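You operate a simulated robot arm through the tools that you are given. There is no shell and no other tool.

You run a simulated robot arm. Do the job below in one go: nothing can be reset, and whatever is moved stays where it is left.

TASK
Measure the three plates; put the thinnest-coated one in the small grey tray.
Fine: meter on, try it on the bright block first, then press it on each plate; meter back and off. Set down upright: blue meter.

The check looks at the end state, three seconds after you hand in, the way a careful person would. Anything else that was tipped, shoved, dropped, spilled or broken makes it a failure.

THE ROBOT
A 6-joint arm with a two-finger parallel gripper, fixed in place. Base frame: the origin is at the foot of the arm, x ahead of it, y to its left, z up; the work surface is at about z = 0.8. Units: m, rad, N and s.
With the tool pointing down near the work surface it reaches from about 0.22 to 0.66 m from the base axis. Its first joint turns from -2.897 to 2.897 rad. Payload 1.57 kg.
The tool frame sits at the grasp point between the pads (the TCP): z along the fingers, y along the line on which they close. The tips reach 0.03 m beyond it. Largest opening 0.11 m; finger width 0.024, thickness 0.012; the body of the gripper, 0.048 by 0.112 m, starts 0.078 m behind the TCP.
Orientation is told as [roll, pitch, yaw] about the base's x, y, z axes, in that order, counted from this pose: with the fingers straight down and closing along the base's y, the tool's x points along the base's -x, its y along +y and its z along -z.

THE INTERFACE
- The arm moves only by the tool jog_arm. Its argument "steps" is text: rows parted by semicolons, each of 7 numbers parted by spaces: the shift along the tool's x, y, z in mm, then the turn, a rotation vector about the tool's x, y, z in rad, then the gripper command, from -1 (shut) to 1 (fully open), values between in proportion. In form: dx dy dz wx wy wz jaw; .... A call has 1 to 20 rows; each row shifts and turns the commanded pose from where the row before left it, along the tool's axes as they then stand. Rows are played at 5 a second. More than 0.05 m and 0.15 rad between two rows, or a gripper value outside its range, and nothing of the call is played. A pose out of reach is approached as far as the arm can. The call stops where the force on the tool passes 40 N (or 10 N more than at its start, if that is more) or the arm is blocked; 0.2 s more then pass. The fingers move at their own pace (about 0.108 m/s each) and stop on an object; they squeeze with about 23 N. The grip force told is the motor's: it shows also when the fingers shut on nothing. Time passes only in rows, and 0.2 s behind the last, so rows that do not move let the fingers close. It gives the time, the measured TCP pose, the force on the tool (base axes), the opening and the grip force at its end, in the units of the frame above (readings bear some noise), with the torque about the TCP (base axes, N m) and any sound that the robot's microphone picked up, and new pictures: "show" is both (left out), scene, wrist or none.
- Cameras (640 x 400 px; columns grow to the right, rows downward): "scene" is fixed at [0.0361, -0.4865, 1.4377]; the picture's right is [0.22, -0.98, 0.00], its down [-0.60, -0.13, -0.79] and it looks along [0.77, 0.17, -0.62] (base axes); focal length 288 px, centre (320, 200). "wrist" rides on the gripper at [0.07, 0.016, -0.141] in the tool frame; the picture's right is [-0.23, 0.97, 0.00], its down [-0.86, -0.20, -0.48] and it looks along [-0.47, -0.11, 0.88] (tool axes); focal length 222 px, centre (320, 200). There is no depth. A picture from a camera that has moved, and an enlarged one, comes with that camera's place and axes in the base frame and with its lens. The place of the scene camera against the robot may be out by one fixed shift of up to 0.025 m in any direction.
- raise_lower(by): slides the trunk up (or, below 0, down) by that many m; the arm rides with it, the base frame stays. It gives what a move gives, with no picture.
- close_up(camera, box): a new picture of the part [left, top, right, bottom] of that camera's present view, enlarged. It takes no simulated time.
- sign_off(): hands the job in; it is judged then, once.

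Nothing tells you positions but the pictures and the camera data. Unless the task says otherwise, let go and move clear before handing in.

The tools are called after ">>>" as a command line: name --argument value ..., lists and objects as JSON in quotes. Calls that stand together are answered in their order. jog_arm: Moves the arm, as the interface text tells. Its arguments: {"type":"object","properties":{"steps":{"type":"string"},"show":{"type":"string","enum":["both","scene","wrist","none"]}},"required":["steps"]} The other tools are called the same way: raise_lower (by) slides the trunk up or down; close_up (camera, box) takes an enlarged picture of a part of a camera's view; sign_off () hands the job in.

At the start:

```text
t: 0.0
eef_pos: [0.5169, -0.1657, 1.1686]
tcp_rot: [-0.001, -0.001, 0.0]
force: [0.1, 0.7, -0.1]
torque: [0.0, -0.02, -0.01]
grip_width: 0.1099
finger_force: 0.0
trunk travel left (down, up): [-0.275, 0.315]
```

scene: 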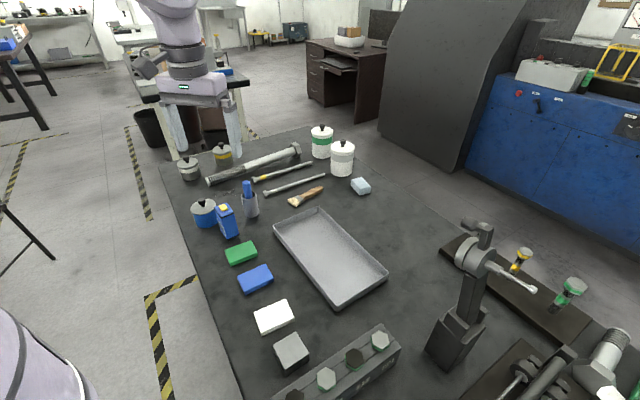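
wrist: 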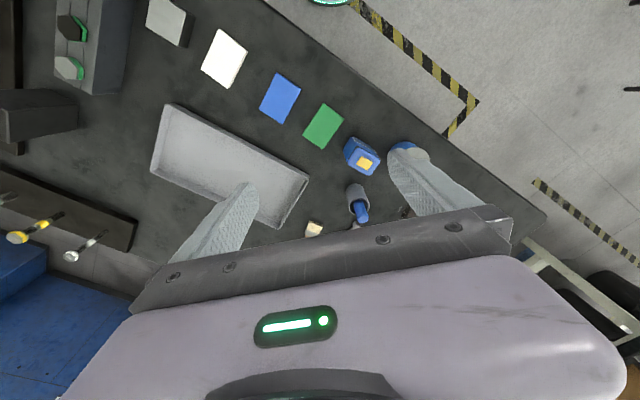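

I see a table with a blue meter (yellow button/screen), green, blue and white plates, a bright metal block, a large grey tray and a smaller pale block. I'll take close-ups to identify things before moving.

>>> close_up --camera "scene" --box '[170, 120, 400, 264]'

>>> close_up --camera "scene" --box '[190, 220, 420, 364]'

>>> close_up --camera "wrist" --box '[130, 0, 450, 240]'

>>> close_up --camera "wrist" --box '[300, 80, 460, 240]'

>>> close_up --camera "scene" --box '[180, 160, 280, 260]'

```text
2.78 times, centred on (285, 192) of scene
camera zoom: at [0.0361, -0.4865, 1.4377], right [0.22, -0.98, 0.0], down [-0.6, -0.13, -0.79], along [0.77, 0.17, -0.62], focal length 801 px, centre (417, 222)
```

zoom: 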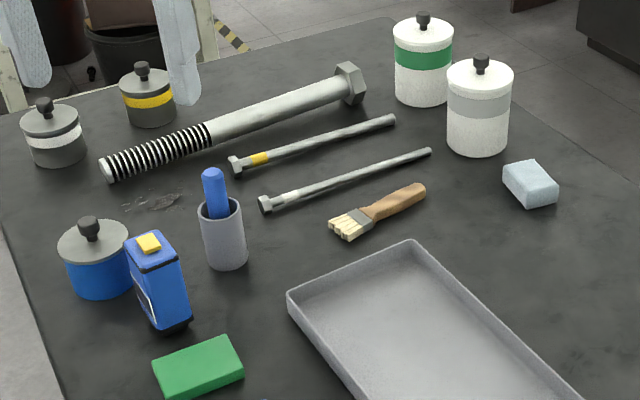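

```text
2.78 times, centred on (305, 292) of scene
camera zoom: at [0.0361, -0.4865, 1.4377], right [0.22, -0.98, 0.0], down [-0.6, -0.13, -0.79], along [0.77, 0.17, -0.62], focal length 801 px, centre (362, -56)
```

zoom: 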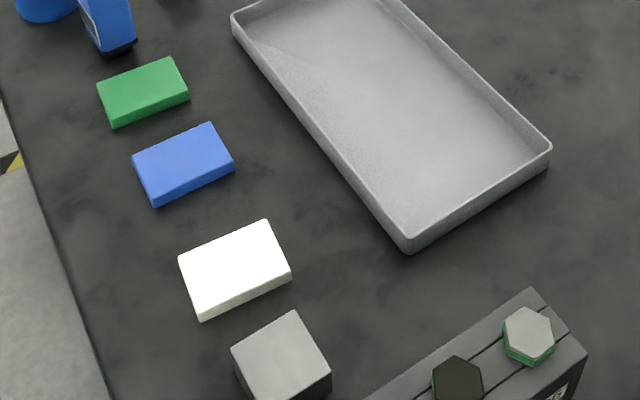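

```text
1.67 times, centred on (290, 120) of wrist
camera zoom: at [0.4467, -0.1492, 1.3099], right [0.23, 0.97, 0.0], down [0.86, -0.2, 0.48], along [0.47, -0.11, -0.88], focal length 370 px, centre (370, 333)
```

zoom: 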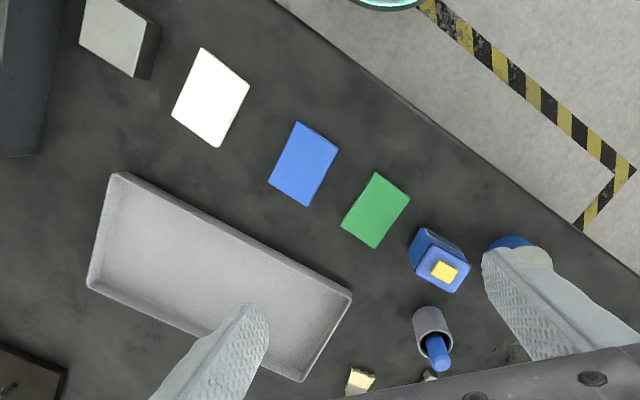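

```text
2.50 times, centred on (380, 160) of wrist
camera zoom: at [0.4467, -0.1492, 1.3099], right [0.23, 0.97, 0.0], down [0.86, -0.2, 0.48], along [0.47, -0.11, -0.88], focal length 555 px, centre (170, 300)
```

zoom: 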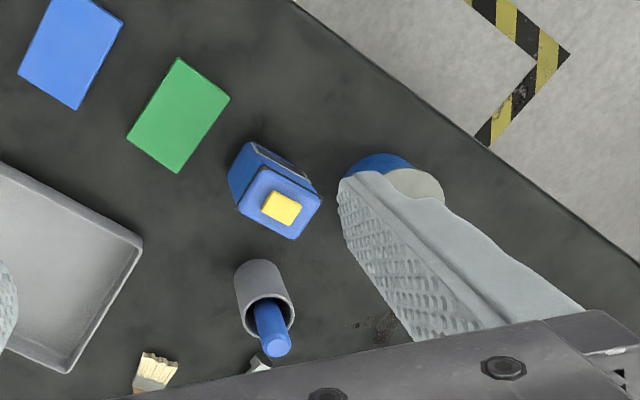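

```text
4.00 times, centred on (230, 210) of scene
camera zoom: at [0.0361, -0.4865, 1.4377], right [0.22, -0.98, 0.0], down [-0.6, -0.13, -0.79], along [0.77, 0.17, -0.62], focal length 1153 px, centre (680, 160)
```

zoom: 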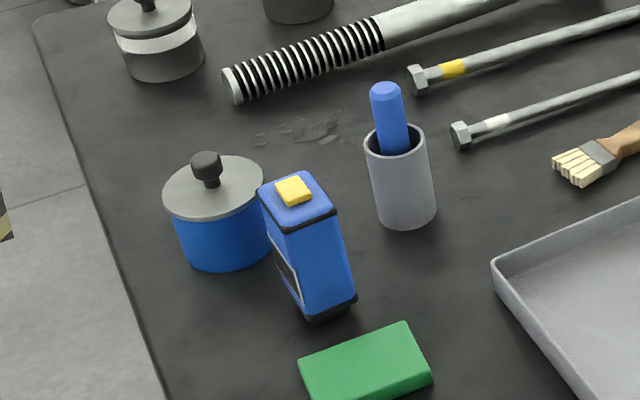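

The meter stands upright with a yellow button on top and its display on a side face. The plates run diagonally toward the steel block. I'll swing the wrist camera toward −y to check for another tray on the rest of the table.

>>> jog_arm --steps "20 -45 0 0 0 0 1;20 -45 0 0 0 0 1;20 -45 0 0 0 0 1;20 -45 0 0 0 0 1;20 -45 0 0 0 0 1;0 -45 0 0 0 0 1"

```text
t: 1.4
eef_pos: [0.4194, -0.4344, 1.1664]
tcp_rot: [0.002, 0.0, -0.001]
force: [0.0, -0.1, 0.0]
torque: [0.0, 0.03, 0.04]
grip_width: 0.1101
finger_force: 0.0
trunk travel left (down, up): [-0.275, 0.315]
camera wrist: at [0.3482, -0.42, 1.3085], right [0.23, 0.97, 0.0], down [0.86, -0.2, 0.48], along [0.47, -0.11, -0.88], focal length 222 px, centre (320, 200)
```

scene: 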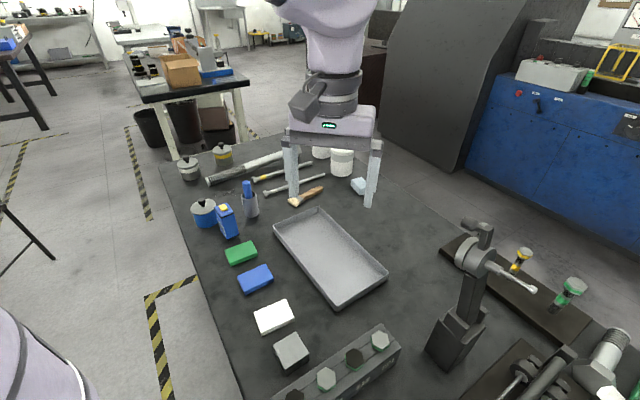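
wrist: 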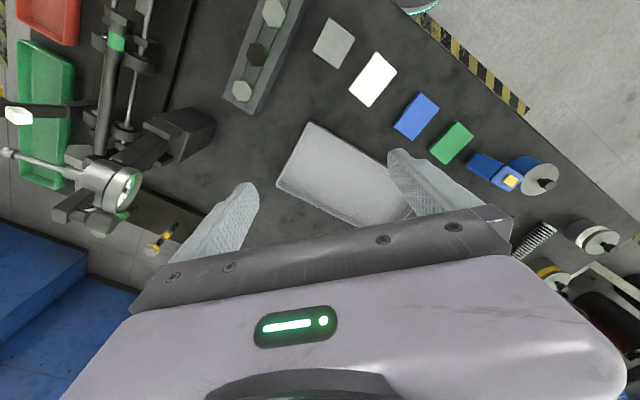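

Only one grey tray exists (the other trays at the far end are red and green), and the bright block is the bare-metal one at the end of the plate row. Next I'll move to where the wrist camera can see the meter's display side.

>>> jog_arm --steps "-10 41.4 11.6 0 0 0 1;-10 41.4 11.6 0 0 0 1;-10 41.4 11.6 0 0 0 1;-10 41.4 11.6 0 0 0 1;-10 41.4 11.6 0 0 0 1;-10 41.4 11.6 0 0 0 1;-10 41.4 11.6 0 0 0 1;-10 41.4 11.6 0 0 0 1;-10 41.4 11.6 0 0 0 1;-10 41.4 11.6 0 0 0 1;0 0 0 0 0 0 1"

>>> close_up --camera "wrist" --box '[220, 130, 380, 230]'

>>> close_up --camera "scene" --box '[190, 180, 270, 250]'

```text
t: 3.8
eef_pos: [0.5171, -0.0219, 1.0495]
tcp_rot: [0.0, 0.001, -0.001]
force: [-0.2, 0.6, -0.6]
torque: [0.0, 0.01, 0.03]
grip_width: 0.1102
finger_force: 0.0
trunk travel left (down, up): [-0.275, 0.315]
camera wrist: at [0.4472, -0.0053, 1.1915], right [0.23, 0.97, 0.0], down [0.85, -0.2, 0.48], along [0.47, -0.11, -0.88], focal length 222 px, centre (320, 200)
```

scene: 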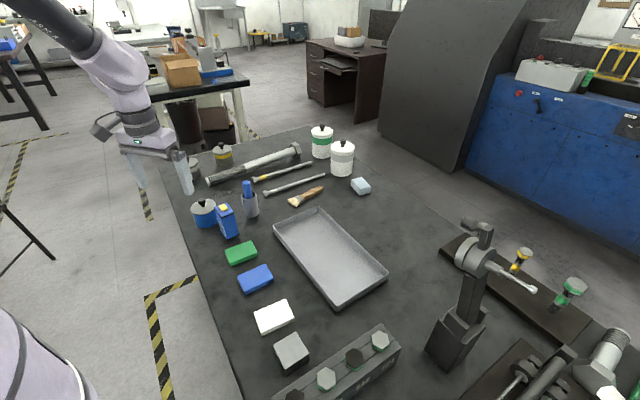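
wrist: 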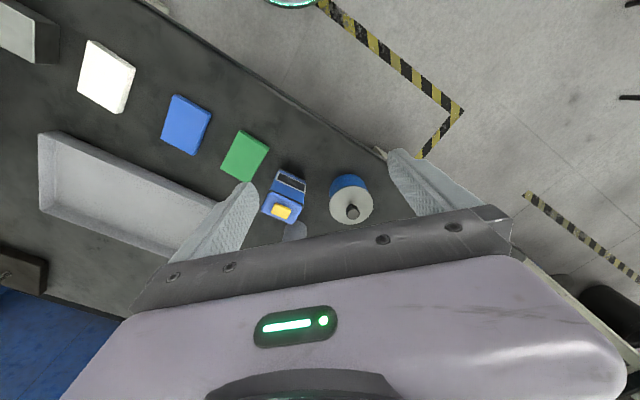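

```text
4.00 times, centred on (300, 180) of wrist
camera zoom: at [0.4472, -0.0053, 1.1915], right [0.23, 0.97, 0.0], down [0.85, -0.2, 0.48], along [0.47, -0.11, -0.88], focal length 888 px, centre (400, 280)
```

zoom: 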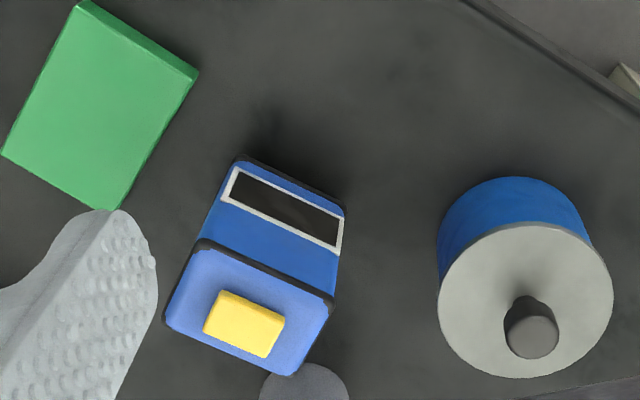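

```text
5.71 times, centred on (230, 215) of scene
camera zoom: at [0.0361, -0.4865, 1.4377], right [0.22, -0.98, 0.0], down [-0.6, -0.13, -0.79], along [0.77, 0.17, -0.62], focal length 1647 px, centre (834, 114)
```

zoom: 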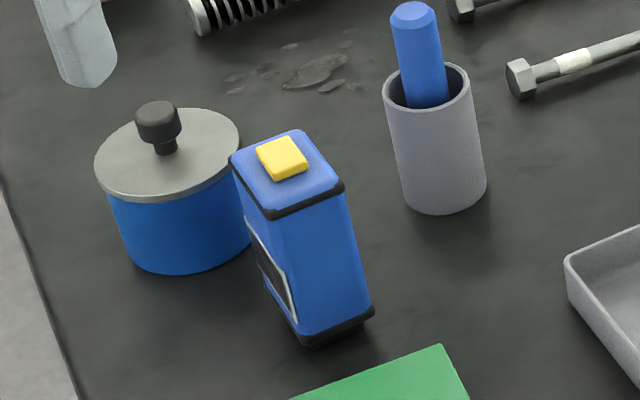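

The meter top sits at about (0.599, −0.099), with the button top near z 0.915. It is yawed about 50° and its display faces (−0.77, 0.64). I'll close the fingers, turn the tool −40° so its camera faces the display, and go above the button.

>>> jog_arm --steps "0 0 0 0 0 0.1396 -1;0 0 0 0 0 0.1396 -1;0 0 0 0 0 0.1396 -1;0 0 0 0 0 0.1396 -1;0 0 0 0 0 0.1396 -1;-37.5 -2 0 0 0 0 -1;-37.5 -2 0 0 0 0 -1;-37.5 -2 0 0 0 0 -1;0 0 20 0 0 0 -1;0 0 20 0 0 0 -1;0 0 0 0 0 0 -1"

>>> close_up --camera "wrist" --box '[240, 110, 400, 230]'

>>> close_up --camera "scene" --box '[170, 130, 280, 250]'

```text
t: 6.2
eef_pos: [0.5989, -0.0968, 1.0121]
tcp_rot: [0.0, 0.001, -0.699]
force: [-0.3, 0.1, -0.2]
torque: [0.01, 0.01, 0.03]
grip_width: 0.0001
finger_force: 20.8
trunk travel left (down, up): [-0.275, 0.315]
camera wrist: at [0.5552, -0.0404, 1.1544], right [0.8, 0.6, 0.0], down [0.53, -0.7, 0.48], along [0.29, -0.38, -0.88], focal length 222 px, centre (320, 200)
```

scene: 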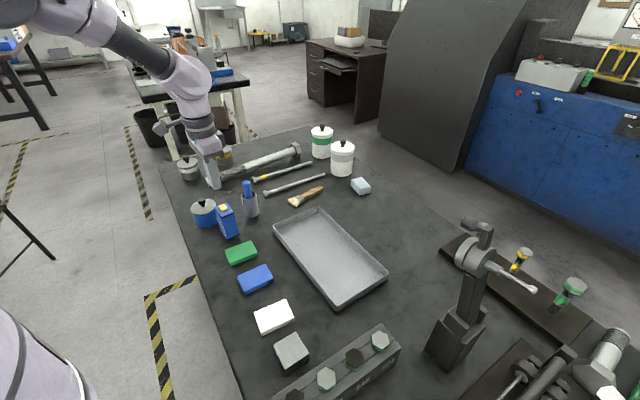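
wrist: 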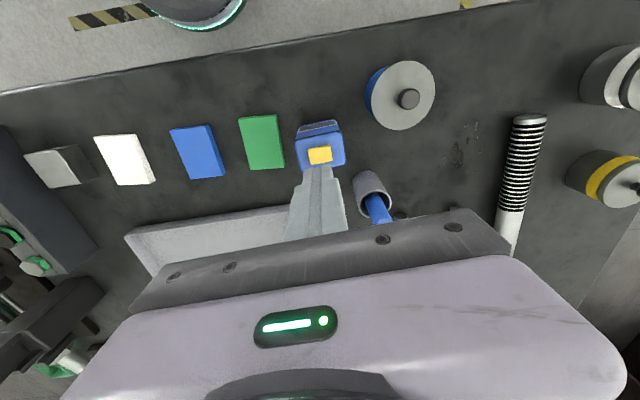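

```text
3.33 times, centred on (320, 170) of wrist
camera zoom: at [0.5552, -0.0404, 1.1544], right [0.8, 0.6, 0.0], down [0.53, -0.7, 0.48], along [0.29, -0.38, -0.88], focal length 740 px, centre (320, 300)
```

zoom: 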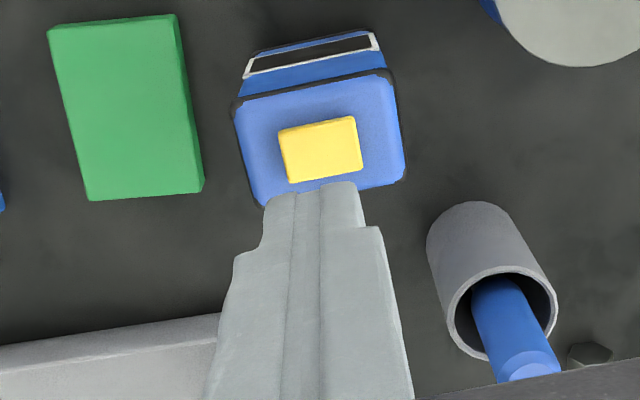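

```text
3.33 times, centred on (225, 190) of scene
camera zoom: at [0.0361, -0.4865, 1.4377], right [0.22, -0.98, 0.0], down [-0.6, -0.13, -0.79], along [0.77, 0.17, -0.62], focal length 961 px, centre (637, 233)
```

zoom: 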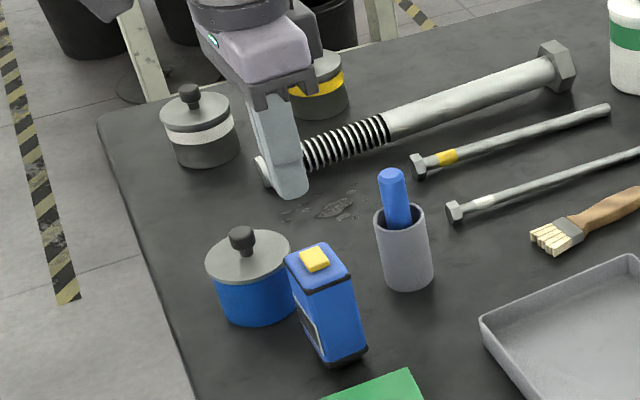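

The button centre is confirmed at (0.5995, −0.100). I'll centre over it, come down close, then press gently in small steps.

>>> jog_arm --steps "-2.5 -2.1 20 0 0 0 -1;0 0 20 0 0 0 -1;0 0 18 0 0 0 -1;0 0 0 0 0 0 -1" --show "wrist"

>>> close_up --camera "scene" --box '[170, 130, 280, 250]'

```text
t: 7.2
eef_pos: [0.6007, -0.1007, 0.9542]
tcp_rot: [0.001, -0.002, -0.697]
force: [0.0, -0.3, 0.4]
torque: [0.01, 0.0, 0.02]
grip_width: 0.0
finger_force: 21.1
trunk travel left (down, up): [-0.275, 0.315]
camera wrist: at [0.5561, -0.0441, 1.0963], right [0.8, 0.6, 0.0], down [0.53, -0.7, 0.48], along [0.29, -0.38, -0.88], focal length 222 px, centre (320, 200)
```

wrist: 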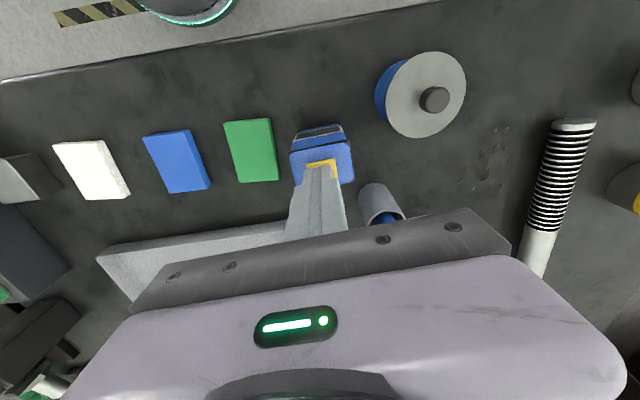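

```text
3.33 times, centred on (225, 190) of scene
camera zoom: at [0.0361, -0.4865, 1.4377], right [0.22, -0.98, 0.0], down [-0.6, -0.13, -0.79], along [0.77, 0.17, -0.62], focal length 961 px, centre (637, 233)
```

zoom: 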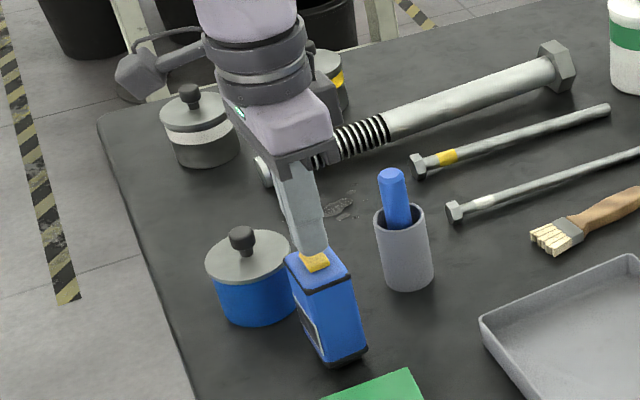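

The tips are about 8 mm above the button and centred. I'll press down in small steps.

>>> jog_arm --steps "0 0 3 0 0 0 -1;0 0 2 0 0 0 -1;0 0 2 0 0 0 -1;0 0 1 0 0 0 -1;0 0 1 0 0 0 -1" --show "wrist"

```text
t: 8.4
eef_pos: [0.5999, -0.1008, 0.945]
tcp_rot: [-0.002, 0.001, -0.696]
force: [-0.1, -1.0, -0.1]
torque: [0.01, 0.02, -0.03]
grip_width: 0.0
finger_force: 21.1
trunk travel left (down, up): [-0.275, 0.315]
camera wrist: at [0.5565, -0.0446, 1.0872], right [0.8, 0.6, 0.0], down [0.53, -0.7, 0.48], along [0.29, -0.38, -0.88], focal length 222 px, centre (320, 200)
```

wrist: 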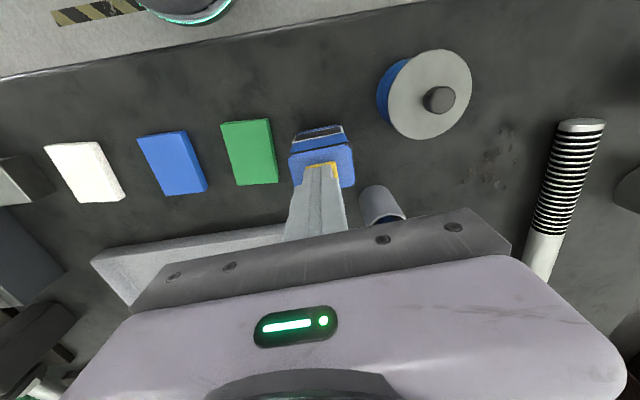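

>>> jog_arm --steps "0 0 1 0 0 0 -1;0 0 1 0 0 0 -1" --show "wrist"

>>> close_up --camera "wrist" --box '[270, 100, 370, 200]'

```text
t: 9.0
eef_pos: [0.5994, -0.1012, 0.9424]
tcp_rot: [0.0, 0.0, -0.698]
force: [0.1, -0.3, 1.5]
torque: [-0.03, 0.01, -0.01]
grip_width: 0.0002
finger_force: 21.1
trunk travel left (down, up): [-0.275, 0.315]
camera wrist: at [0.5563, -0.0444, 1.0846], right [0.8, 0.6, 0.0], down [0.53, -0.7, 0.48], along [0.29, -0.38, -0.88], focal length 222 px, centre (320, 200)
```

wrist: 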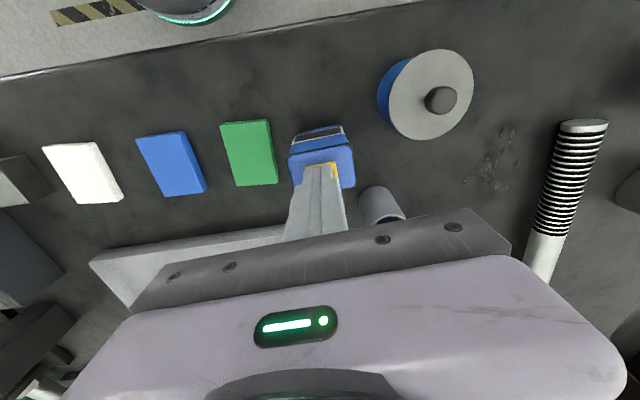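

```text
4.00 times, centred on (320, 150) of wrist
camera zoom: at [0.5563, -0.0444, 1.0846], right [0.8, 0.6, 0.0], down [0.53, -0.7, 0.48], along [0.29, -0.38, -0.88], focal length 888 px, centre (320, 400)
```

zoom: 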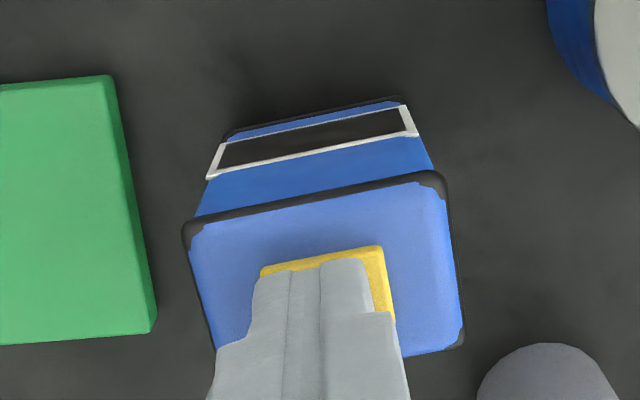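

Contact is starting (1.5 N) and the display is still dark. I'll press a little further.

>>> jog_arm --steps "0 0 1 0 0 0 -1;0 0 0.5 0 0 0 -1" --show "none"

>>> close_up --camera "wrist" --box '[270, 100, 370, 200]'

```text
t: 9.6
eef_pos: [0.5981, -0.1016, 0.9411]
tcp_rot: [-0.001, 0.0, -0.698]
force: [0.0, 1.3, 2.0]
torque: [0.01, -0.04, 0.02]
grip_width: 0.0
finger_force: 21.2
trunk travel left (down, up): [-0.275, 0.315]
heard: click
```

```text
4.00 times, centred on (320, 150) of wrist
camera zoom: at [0.5558, -0.045, 1.0833], right [0.8, 0.6, 0.0], down [0.53, -0.7, 0.48], along [0.29, -0.38, -0.88], focal length 888 px, centre (320, 400)
```

zoom: 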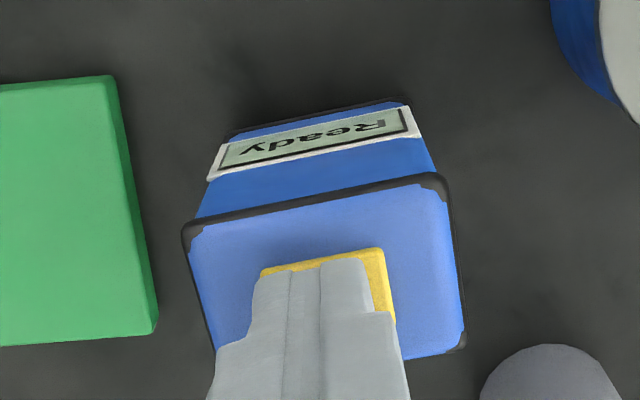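

It clicked and the display shows "Ready". Now I'll lift, open, and grip the meter by its narrow sides.

>>> jog_arm --steps "0 0 -20 0 0 0 -1;0 0 -20 0 0 0 -1;2.2 1.8 0 0 0 0 0.5;0 0 0 0 0 0 0.5;0 0 0 0 0 0 0.5"

>>> close_up --camera "wrist" --box '[240, 80, 400, 200]'

>>> close_up --camera "scene" --box '[170, 130, 280, 250]'

```text
t: 10.8
eef_pos: [0.5987, -0.0994, 0.9818]
tcp_rot: [-0.001, 0.0, -0.698]
force: [0.1, -0.2, 0.3]
torque: [-0.01, -0.01, 0.0]
grip_width: 0.0824
finger_force: 0.1
trunk travel left (down, up): [-0.275, 0.315]
camera wrist: at [0.5553, -0.0418, 1.124], right [0.8, 0.6, 0.0], down [0.53, -0.7, 0.48], along [0.29, -0.38, -0.88], focal length 222 px, centre (320, 200)
```

scene: 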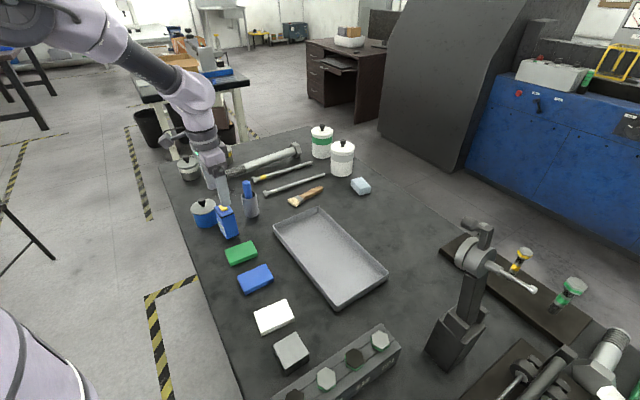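
wrist: 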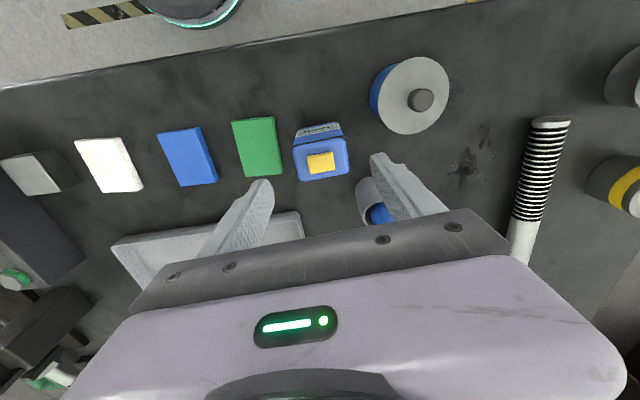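

```text
3.33 times, centred on (320, 140) of wrist
camera zoom: at [0.5553, -0.0418, 1.124], right [0.8, 0.6, 0.0], down [0.53, -0.7, 0.48], along [0.29, -0.38, -0.88], focal length 740 px, centre (320, 400)
```

zoom: 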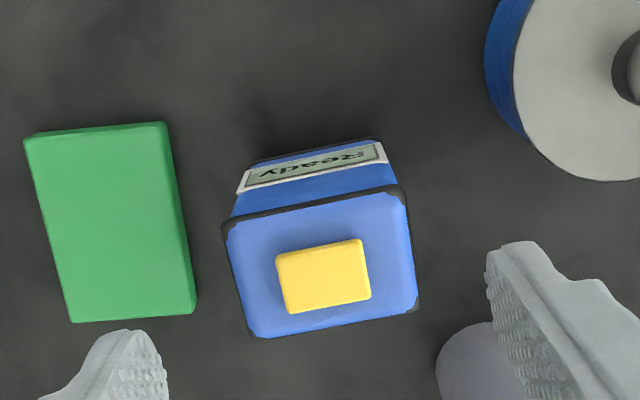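

```text
3.33 times, centred on (225, 190) of scene
camera zoom: at [0.0361, -0.4865, 1.4377], right [0.22, -0.98, 0.0], down [-0.6, -0.13, -0.79], along [0.77, 0.17, -0.62], focal length 961 px, centre (637, 233)
```

zoom: 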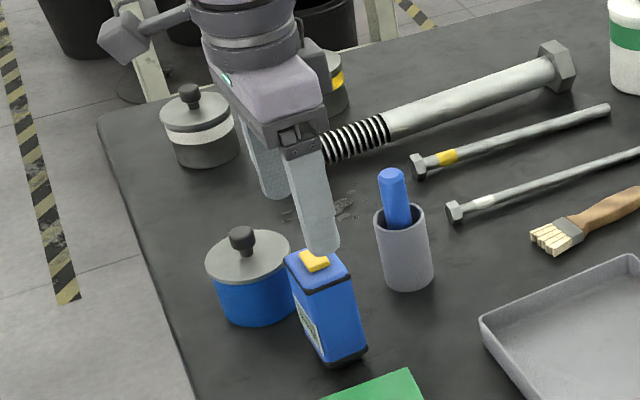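

The open fingers straddle the meter and the pot is clear. I'll narrow the opening slightly and descend around the meter.

>>> jog_arm --steps "0 0 20 0 0 0 0.36;0 0 15 0 0 0 0.36;0 0 10 0 0 0 0.36;0 0 10 0 0 0 0.36;0 0 10 0 0 0 0.36;0 0 10 0 0 0 0.36;0 0 10 0 0 0 0.36;0 0 10 0 0 0 0.36;0 0 8 0 0 0 0.36;0 0 0 0 0 0 0.36"

>>> close_up --camera "scene" --box '[170, 130, 280, 250]'

>>> close_up --camera "wrist" --box '[240, 80, 400, 200]'

```text
t: 13.0
eef_pos: [0.5994, -0.0984, 0.8768]
tcp_rot: [0.0, -0.001, -0.699]
force: [0.0, -0.2, -0.3]
torque: [-0.02, -0.02, 0.02]
grip_width: 0.0746
finger_force: 0.1
trunk travel left (down, up): [-0.275, 0.315]
camera wrist: at [0.5564, -0.0412, 1.0196], right [0.8, 0.6, 0.0], down [0.53, -0.7, 0.48], along [0.29, -0.38, -0.88], focal length 222 px, centre (320, 200)
```

scene: 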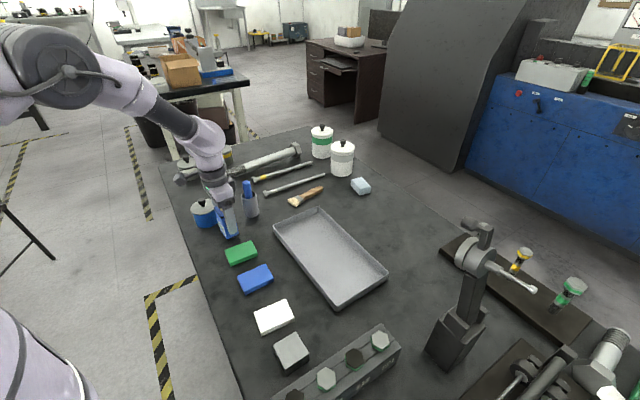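
wrist: 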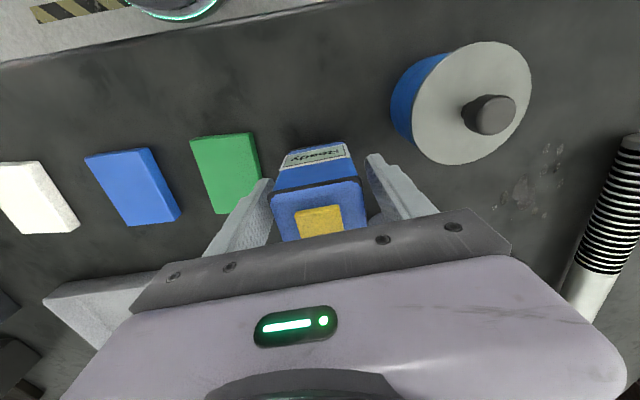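

```text
3.33 times, centred on (225, 190) of scene
camera zoom: at [0.0361, -0.4865, 1.4377], right [0.22, -0.98, 0.0], down [-0.6, -0.13, -0.79], along [0.77, 0.17, -0.62], focal length 961 px, centre (637, 233)
```

zoom: 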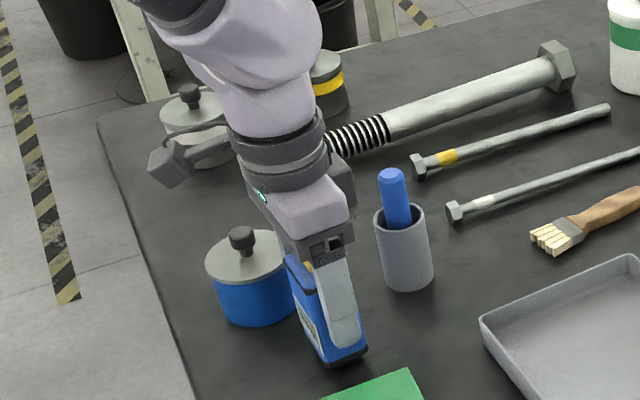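

```text
3.33 times, centred on (320, 140) of wrist
camera zoom: at [0.5564, -0.0412, 1.0196], right [0.8, 0.6, 0.0], down [0.53, -0.7, 0.48], along [0.29, -0.38, -0.88], focal length 740 px, centre (320, 400)
```

zoom: 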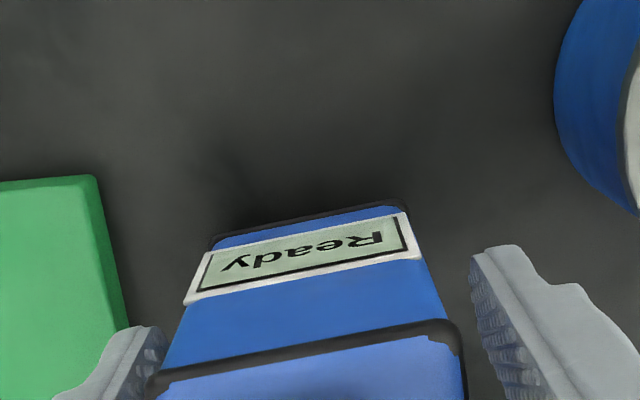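

The fingers straddle the meter evenly and the display is easy to read from the wrist. I'll close and lift slightly.

>>> jog_arm --steps "0 0 0 0 0 0 -1;0 0 0 0 0 0 -1;0 0 0 0 0 0 -1;0 0 0 0 0 0 -1"

```text
t: 14.0
eef_pos: [0.5998, -0.0994, 0.8768]
tcp_rot: [0.0, 0.001, -0.697]
force: [-0.4, 0.2, -0.2]
torque: [0.05, -0.03, -0.04]
grip_width: 0.0557
finger_force: 23.8
trunk travel left (down, up): [-0.275, 0.315]
camera wrist: at [0.5565, -0.0412, 1.0196], right [0.8, 0.6, 0.0], down [0.53, -0.7, 0.48], along [0.29, -0.38, -0.88], focal length 222 px, centre (320, 200)
```

scene: 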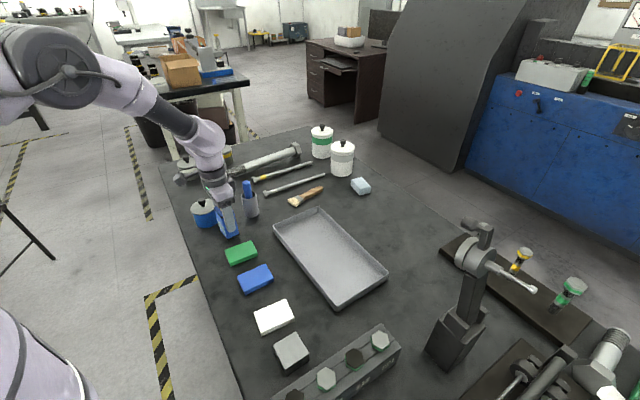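
wrist: 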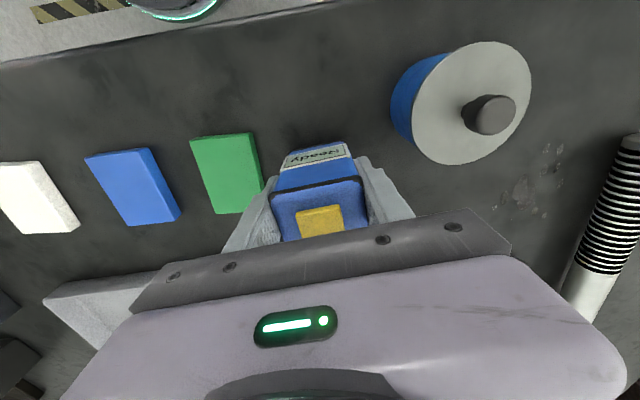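

The meter is gripped at 0.056 m. I'll lift it 105 mm and carry it along the row of plates for a better look at the plates and the block.

>>> jog_arm --steps "0 0 -5 0 0 0 -1;0 0 -15 0 0 0 -1;0 0 -20 0 0 0 -1;0 0 -20 0 0 0 -1;0 0 -20 0 0 0 -1;0 0 -25 0 0 0 -1;3.7 -34.3 0 0 0 0 -1;3.7 -34.3 0 0 0 0 -1;3.7 -34.3 0 0 0 0 -1;3.7 -34.3 0 0 0 0 -1;3.7 -34.3 0 0 0 0 -1;3.7 -34.3 0 0 0 0 -1;3.7 -34.3 0 0 0 0 -1;3.7 -34.3 0 0 0 0 -1;0 0 0 0 0 0 -1;0 0 0 0 0 0 -1"

>>> close_up --camera "wrist" --box '[120, 60, 440, 260]'

>>> close_up --camera "scene" --box '[210, 220, 370, 400]'

```text
t: 17.4
eef_pos: [0.4016, -0.2914, 0.9818]
tcp_rot: [0.001, 0.001, -0.697]
force: [0.0, 0.1, -1.9]
torque: [0.02, 0.0, 0.0]
grip_width: 0.0559
finger_force: 22.8
trunk travel left (down, up): [-0.275, 0.315]
camera wrist: at [0.3578, -0.2339, 1.1245], right [0.8, 0.6, 0.0], down [0.53, -0.7, 0.48], along [0.29, -0.38, -0.88], focal length 222 px, centre (320, 200)
```

scene: 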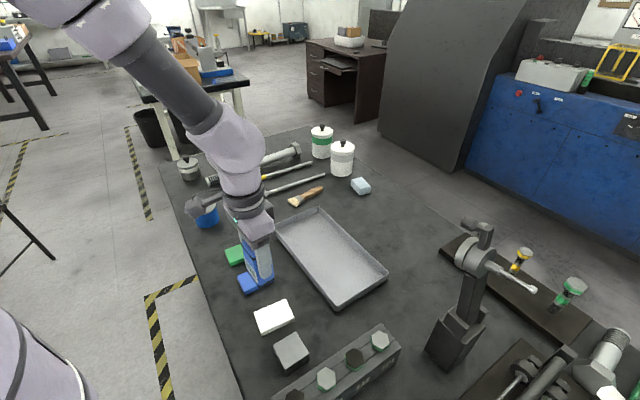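
wrist: 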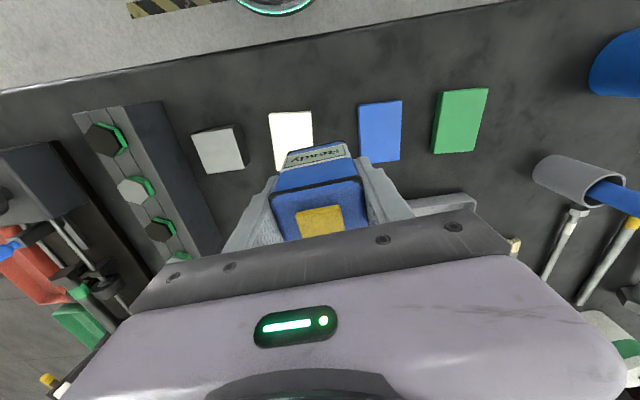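

```text
2.00 times, centred on (280, 160) of wrist
camera zoom: at [0.3578, -0.2339, 1.1245], right [0.8, 0.6, 0.0], down [0.53, -0.7, 0.48], along [0.29, -0.38, -0.88], focal length 444 px, centre (400, 280)
```

zoom: 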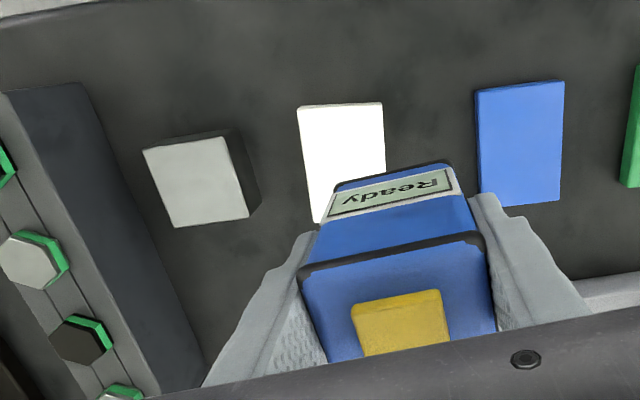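

```text
2.22 times, centred on (290, 310) of scene
camera zoom: at [0.0361, -0.4865, 1.4377], right [0.22, -0.98, 0.0], down [-0.6, -0.13, -0.79], along [0.77, 0.17, -0.62], focal length 641 px, centre (387, -44)
```

zoom: 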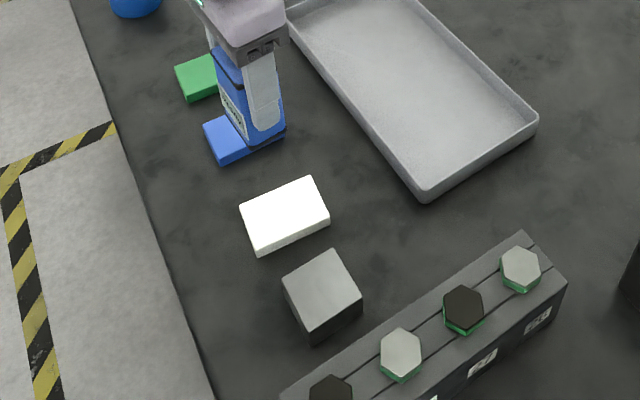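

The bright block's top centre is about (0.300, −0.386) and its top is near z 0.83. The meter is held upright showing "Ready". I'll move over the block and come down partway.

>>> jog_arm --steps "3.75 -34.3 0 0 0 0 -1;3.75 -34.3 0 0 0 0 -1;3.75 -34.3 0 0 0 0 -1;3.75 -34.3 0 0 0 0 -1;0 0 15 0 0 0 -1;0 0 15 0 0 0 -1;0 0 10 0 0 0 -1;0 0 0 0 0 0 -1"

>>> close_up --camera "wrist" --box '[240, 100, 400, 220]'

>>> close_up --camera "scene" --box '[210, 250, 370, 400]'

```text
t: 19.2
eef_pos: [0.2998, -0.3846, 0.9439]
tcp_rot: [0.0, -0.001, -0.699]
force: [0.4, 0.3, -1.6]
torque: [0.03, 0.0, 0.0]
grip_width: 0.0559
finger_force: 23.1
trunk travel left (down, up): [-0.275, 0.315]
camera wrist: at [0.2574, -0.3277, 1.0846], right [0.8, 0.6, 0.0], down [0.53, -0.7, 0.48], along [0.29, -0.38, -0.88], focal length 222 px, centre (320, 200)
```

scene: 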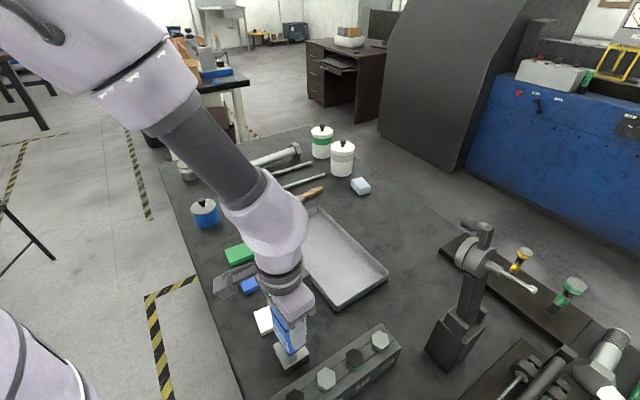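
wrist: 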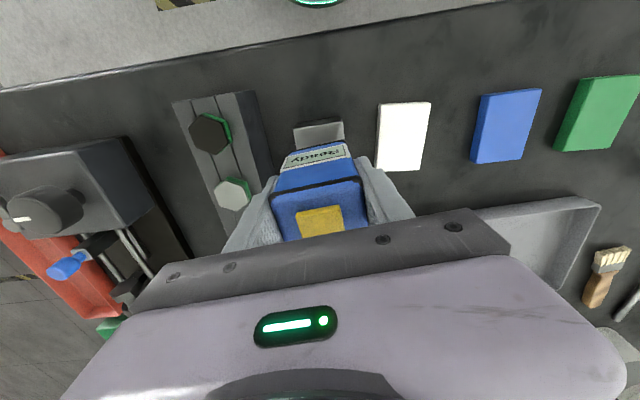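

```text
3.33 times, centred on (320, 160) of wrist
camera zoom: at [0.2574, -0.3277, 1.0846], right [0.8, 0.6, 0.0], down [0.53, -0.7, 0.48], along [0.29, -0.38, -0.88], focal length 740 px, centre (320, 333)
```

zoom: 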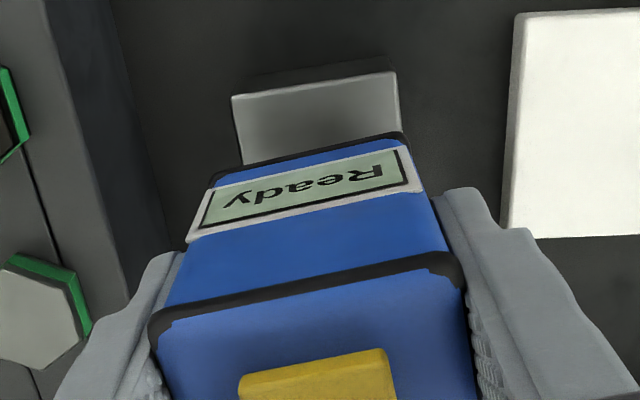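

```text
2.67 times, centred on (290, 325) of scene
camera zoom: at [0.0361, -0.4865, 1.4377], right [0.22, -0.98, 0.0], down [-0.6, -0.13, -0.79], along [0.77, 0.17, -0.62], focal length 769 px, centre (400, -133)
```

zoom: 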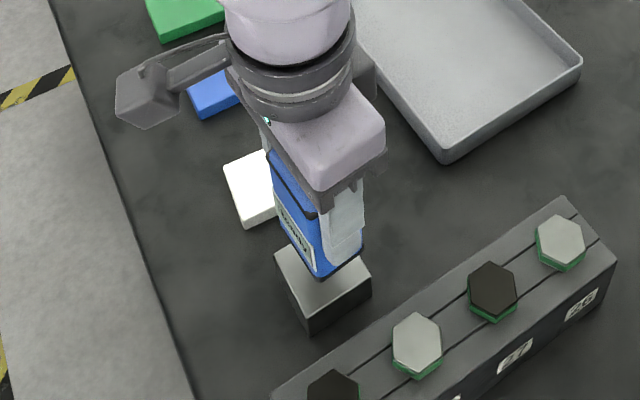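

The block estimate holds (centre (0.300, −0.386), top about 0.83), so the meter foot has roughly 35 mm left. I'll descend slowly until contact.

>>> jog_arm --steps "0 0 10 0 0 0 -1;0 0 10 0 0 0 -1;0 0 5 0 0 0 -1;0 0 3 0 0 0 -1;0 0 3 0 0 0 -1;0 0 2 0 0 0 -1;0 0 1 0 0 0 -1;0 0 0 0 0 0 -1" --show "none"

>>> close_up --camera "wrist" --box '[240, 100, 400, 220]'

>>> close_up --camera "scene" --box '[250, 290, 350, 390]'

```text
t: 21.0
eef_pos: [0.299, -0.3856, 0.9102]
tcp_rot: [0.0, -0.002, -0.698]
force: [-1.3, -3.1, 19.2]
torque: [-0.17, -0.01, 0.03]
grip_width: 0.0559
finger_force: 22.7
trunk travel left (down, up): [-0.275, 0.315]
```

```text
3.33 times, centred on (320, 160) of wrist
camera zoom: at [0.2568, -0.3275, 1.0517], right [0.8, 0.6, 0.0], down [0.53, -0.7, 0.48], along [0.29, -0.38, -0.88], focal length 740 px, centre (320, 333)
```

zoom: 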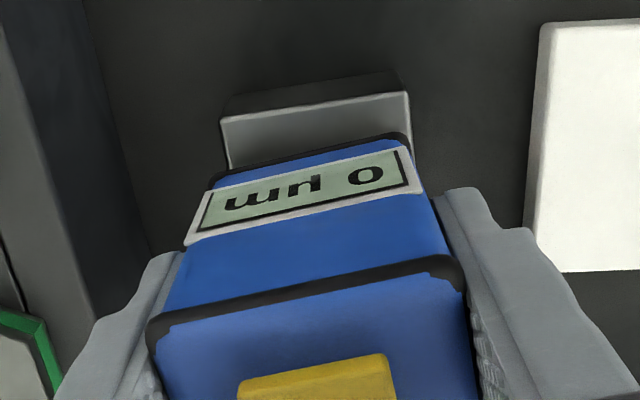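

```text
4.00 times, centred on (300, 340) of scene
camera zoom: at [0.0361, -0.4865, 1.4377], right [0.22, -0.98, 0.0], down [-0.6, -0.13, -0.79], along [0.77, 0.17, -0.62], focal length 1153 px, centre (400, -360)
```

zoom: 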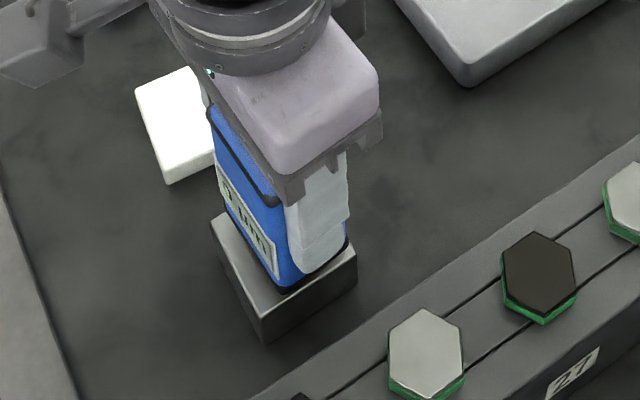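

The bright block reads "0 µm" as expected. Next I'll lift off and go to the white plate, centred near (0.3755, −0.320).

>>> jog_arm --steps "0 0 -4 0 0 0 -1;0 0 -12 0 0 0 -1;0 0 -20 0 0 0 -1;-3.8 24.7 0 0 0 0 -1;-3.8 24.7 0 0 0 0 -1;-3.8 24.7 0 0 0 0 -1;-3.8 24.7 0 0 0 0 -1;0 0 12 0 0 0 -1;0 0 12 0 0 0 -1;0 0 0 0 0 0 -1" --show "wrist"

>>> close_up --camera "wrist" --box '[240, 100, 400, 220]'

>>> close_up --camera "scene" --box '[220, 270, 340, 380]'

```text
t: 23.2
eef_pos: [0.375, -0.3205, 0.922]
tcp_rot: [0.0, 0.0, -0.697]
force: [0.6, 0.2, -2.3]
torque: [0.01, 0.03, -0.02]
grip_width: 0.056
finger_force: 22.8
trunk travel left (down, up): [-0.275, 0.315]
camera wrist: at [0.3319, -0.2628, 1.0645], right [0.8, 0.6, 0.0], down [0.53, -0.7, 0.48], along [0.29, -0.38, -0.88], focal length 222 px, centre (320, 200)
```

wrist: 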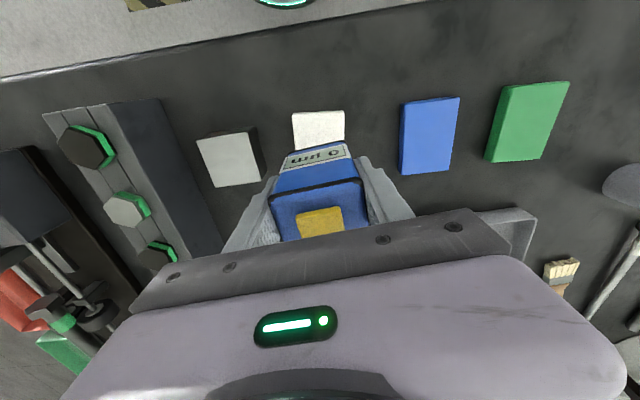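

```text
3.33 times, centred on (320, 160) of wrist
camera zoom: at [0.3319, -0.2628, 1.0645], right [0.8, 0.6, 0.0], down [0.53, -0.7, 0.48], along [0.29, -0.38, -0.88], focal length 740 px, centre (320, 333)
```

zoom: 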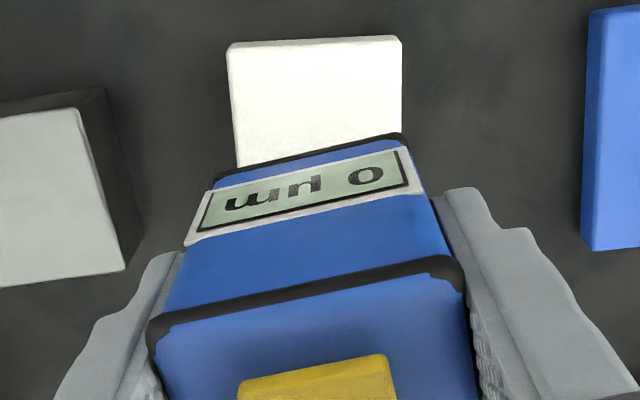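

```text
3.64 times, centred on (280, 325) of scene
camera zoom: at [0.0361, -0.4865, 1.4377], right [0.22, -0.98, 0.0], down [-0.6, -0.13, -0.79], along [0.77, 0.17, -0.62], focal length 1048 px, centre (466, -254)
```

zoom: 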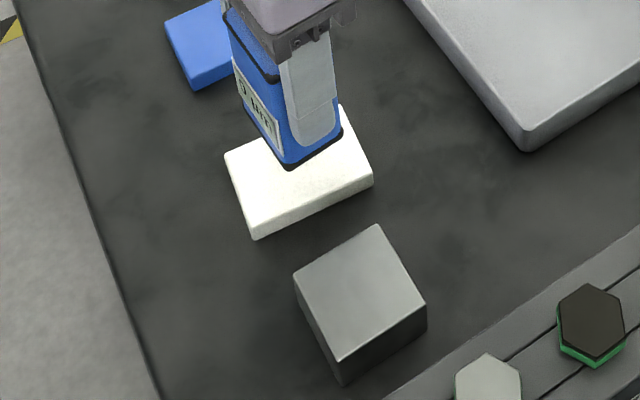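

The meter is over the white plate and still holds 0 µm. I'll lower it onto the plate in small steps.

>>> jog_arm --steps "0 0 8 0 0 0 -1;0 0 6 0 0 0 -1;0 0 4 0 0 0 -1;0 0 3 0 0 0 -1;0 0 2 0 0 0 -1;0 0 2 0 0 0 -1;0 0 0 0 0 0 -1" --show "none"

>>> close_up --camera "wrist" --box '[240, 100, 400, 220]'

```text
t: 24.8
eef_pos: [0.3748, -0.3189, 0.8965]
tcp_rot: [0.001, -0.001, -0.699]
force: [-0.2, 0.1, -1.4]
torque: [0.0, 0.0, -0.05]
grip_width: 0.0558
finger_force: 23.1
trunk travel left (down, up): [-0.275, 0.315]
```

```text
3.33 times, centred on (320, 160) of wrist
camera zoom: at [0.3322, -0.2622, 1.0388], right [0.8, 0.6, 0.0], down [0.53, -0.7, 0.48], along [0.29, -0.38, -0.88], focal length 740 px, centre (320, 333)
```

zoom: 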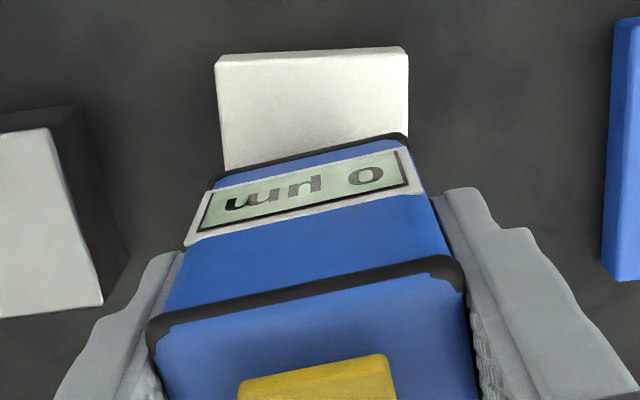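

>>> jog_arm --steps "0 0 2 0 0 0 -1;0 0 1.5 0 0 0 -1;0 0 1 0 0 0 -1;0 0 1 0 0 0 -1;0 0 0 0 0 0 -1" --show "none"

>>> close_up --camera "wrist" --box '[240, 100, 400, 220]'

```text
t: 26.0
eef_pos: [0.3752, -0.3181, 0.8917]
tcp_rot: [0.001, -0.003, -0.698]
force: [1.5, 0.2, 16.4]
torque: [0.05, -0.17, 0.0]
grip_width: 0.0559
finger_force: 23.1
trunk travel left (down, up): [-0.275, 0.315]
```

```text
3.33 times, centred on (320, 160) of wrist
camera zoom: at [0.3323, -0.2616, 1.0336], right [0.8, 0.6, 0.0], down [0.53, -0.7, 0.48], along [0.29, -0.38, -0.88], focal length 740 px, centre (320, 333)
```

zoom: 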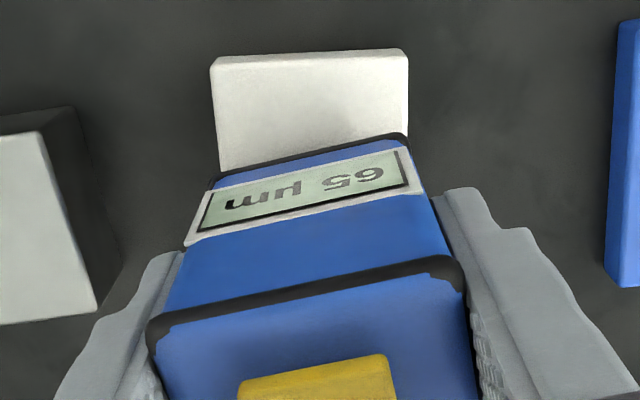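

>>> close_up --camera "wrist" --box '[285, 135, 350, 176]'

>>> close_up --camera "scene" --box '[240, 260, 310, 330]'

```text
9.76 times, centred on (318, 156) of wrist
camera zoom: at [0.3323, -0.2616, 1.0336], right [0.8, 0.6, 0.0], down [0.53, -0.7, 0.48], along [0.29, -0.38, -0.88], focal length 2167 px, centre (344, 634)
```

zoom: 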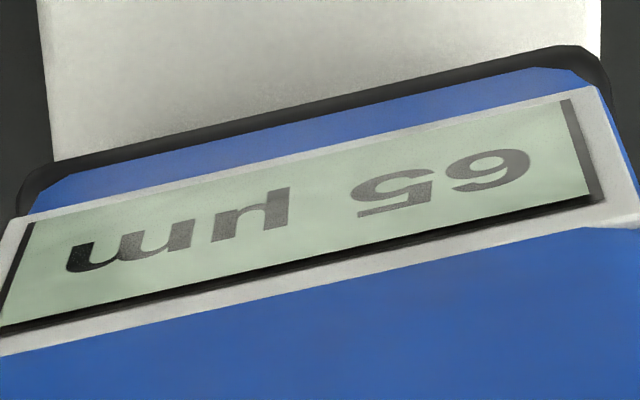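

```text
5.71 times, centred on (275, 295) of scene
camera zoom: at [0.0361, -0.4865, 1.4377], right [0.22, -0.98, 0.0], down [-0.6, -0.13, -0.79], along [0.77, 0.17, -0.62], focal length 1647 px, centre (577, -343)
```

zoom: 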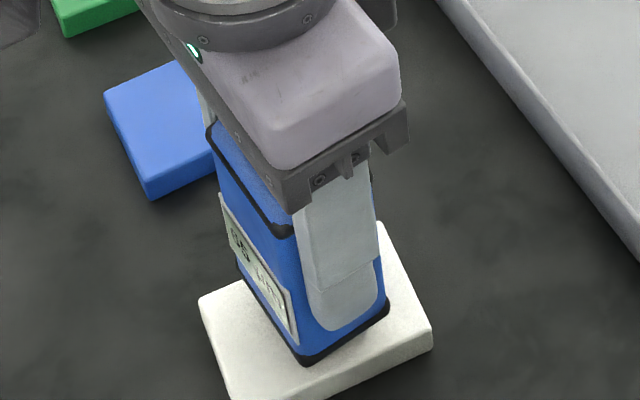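

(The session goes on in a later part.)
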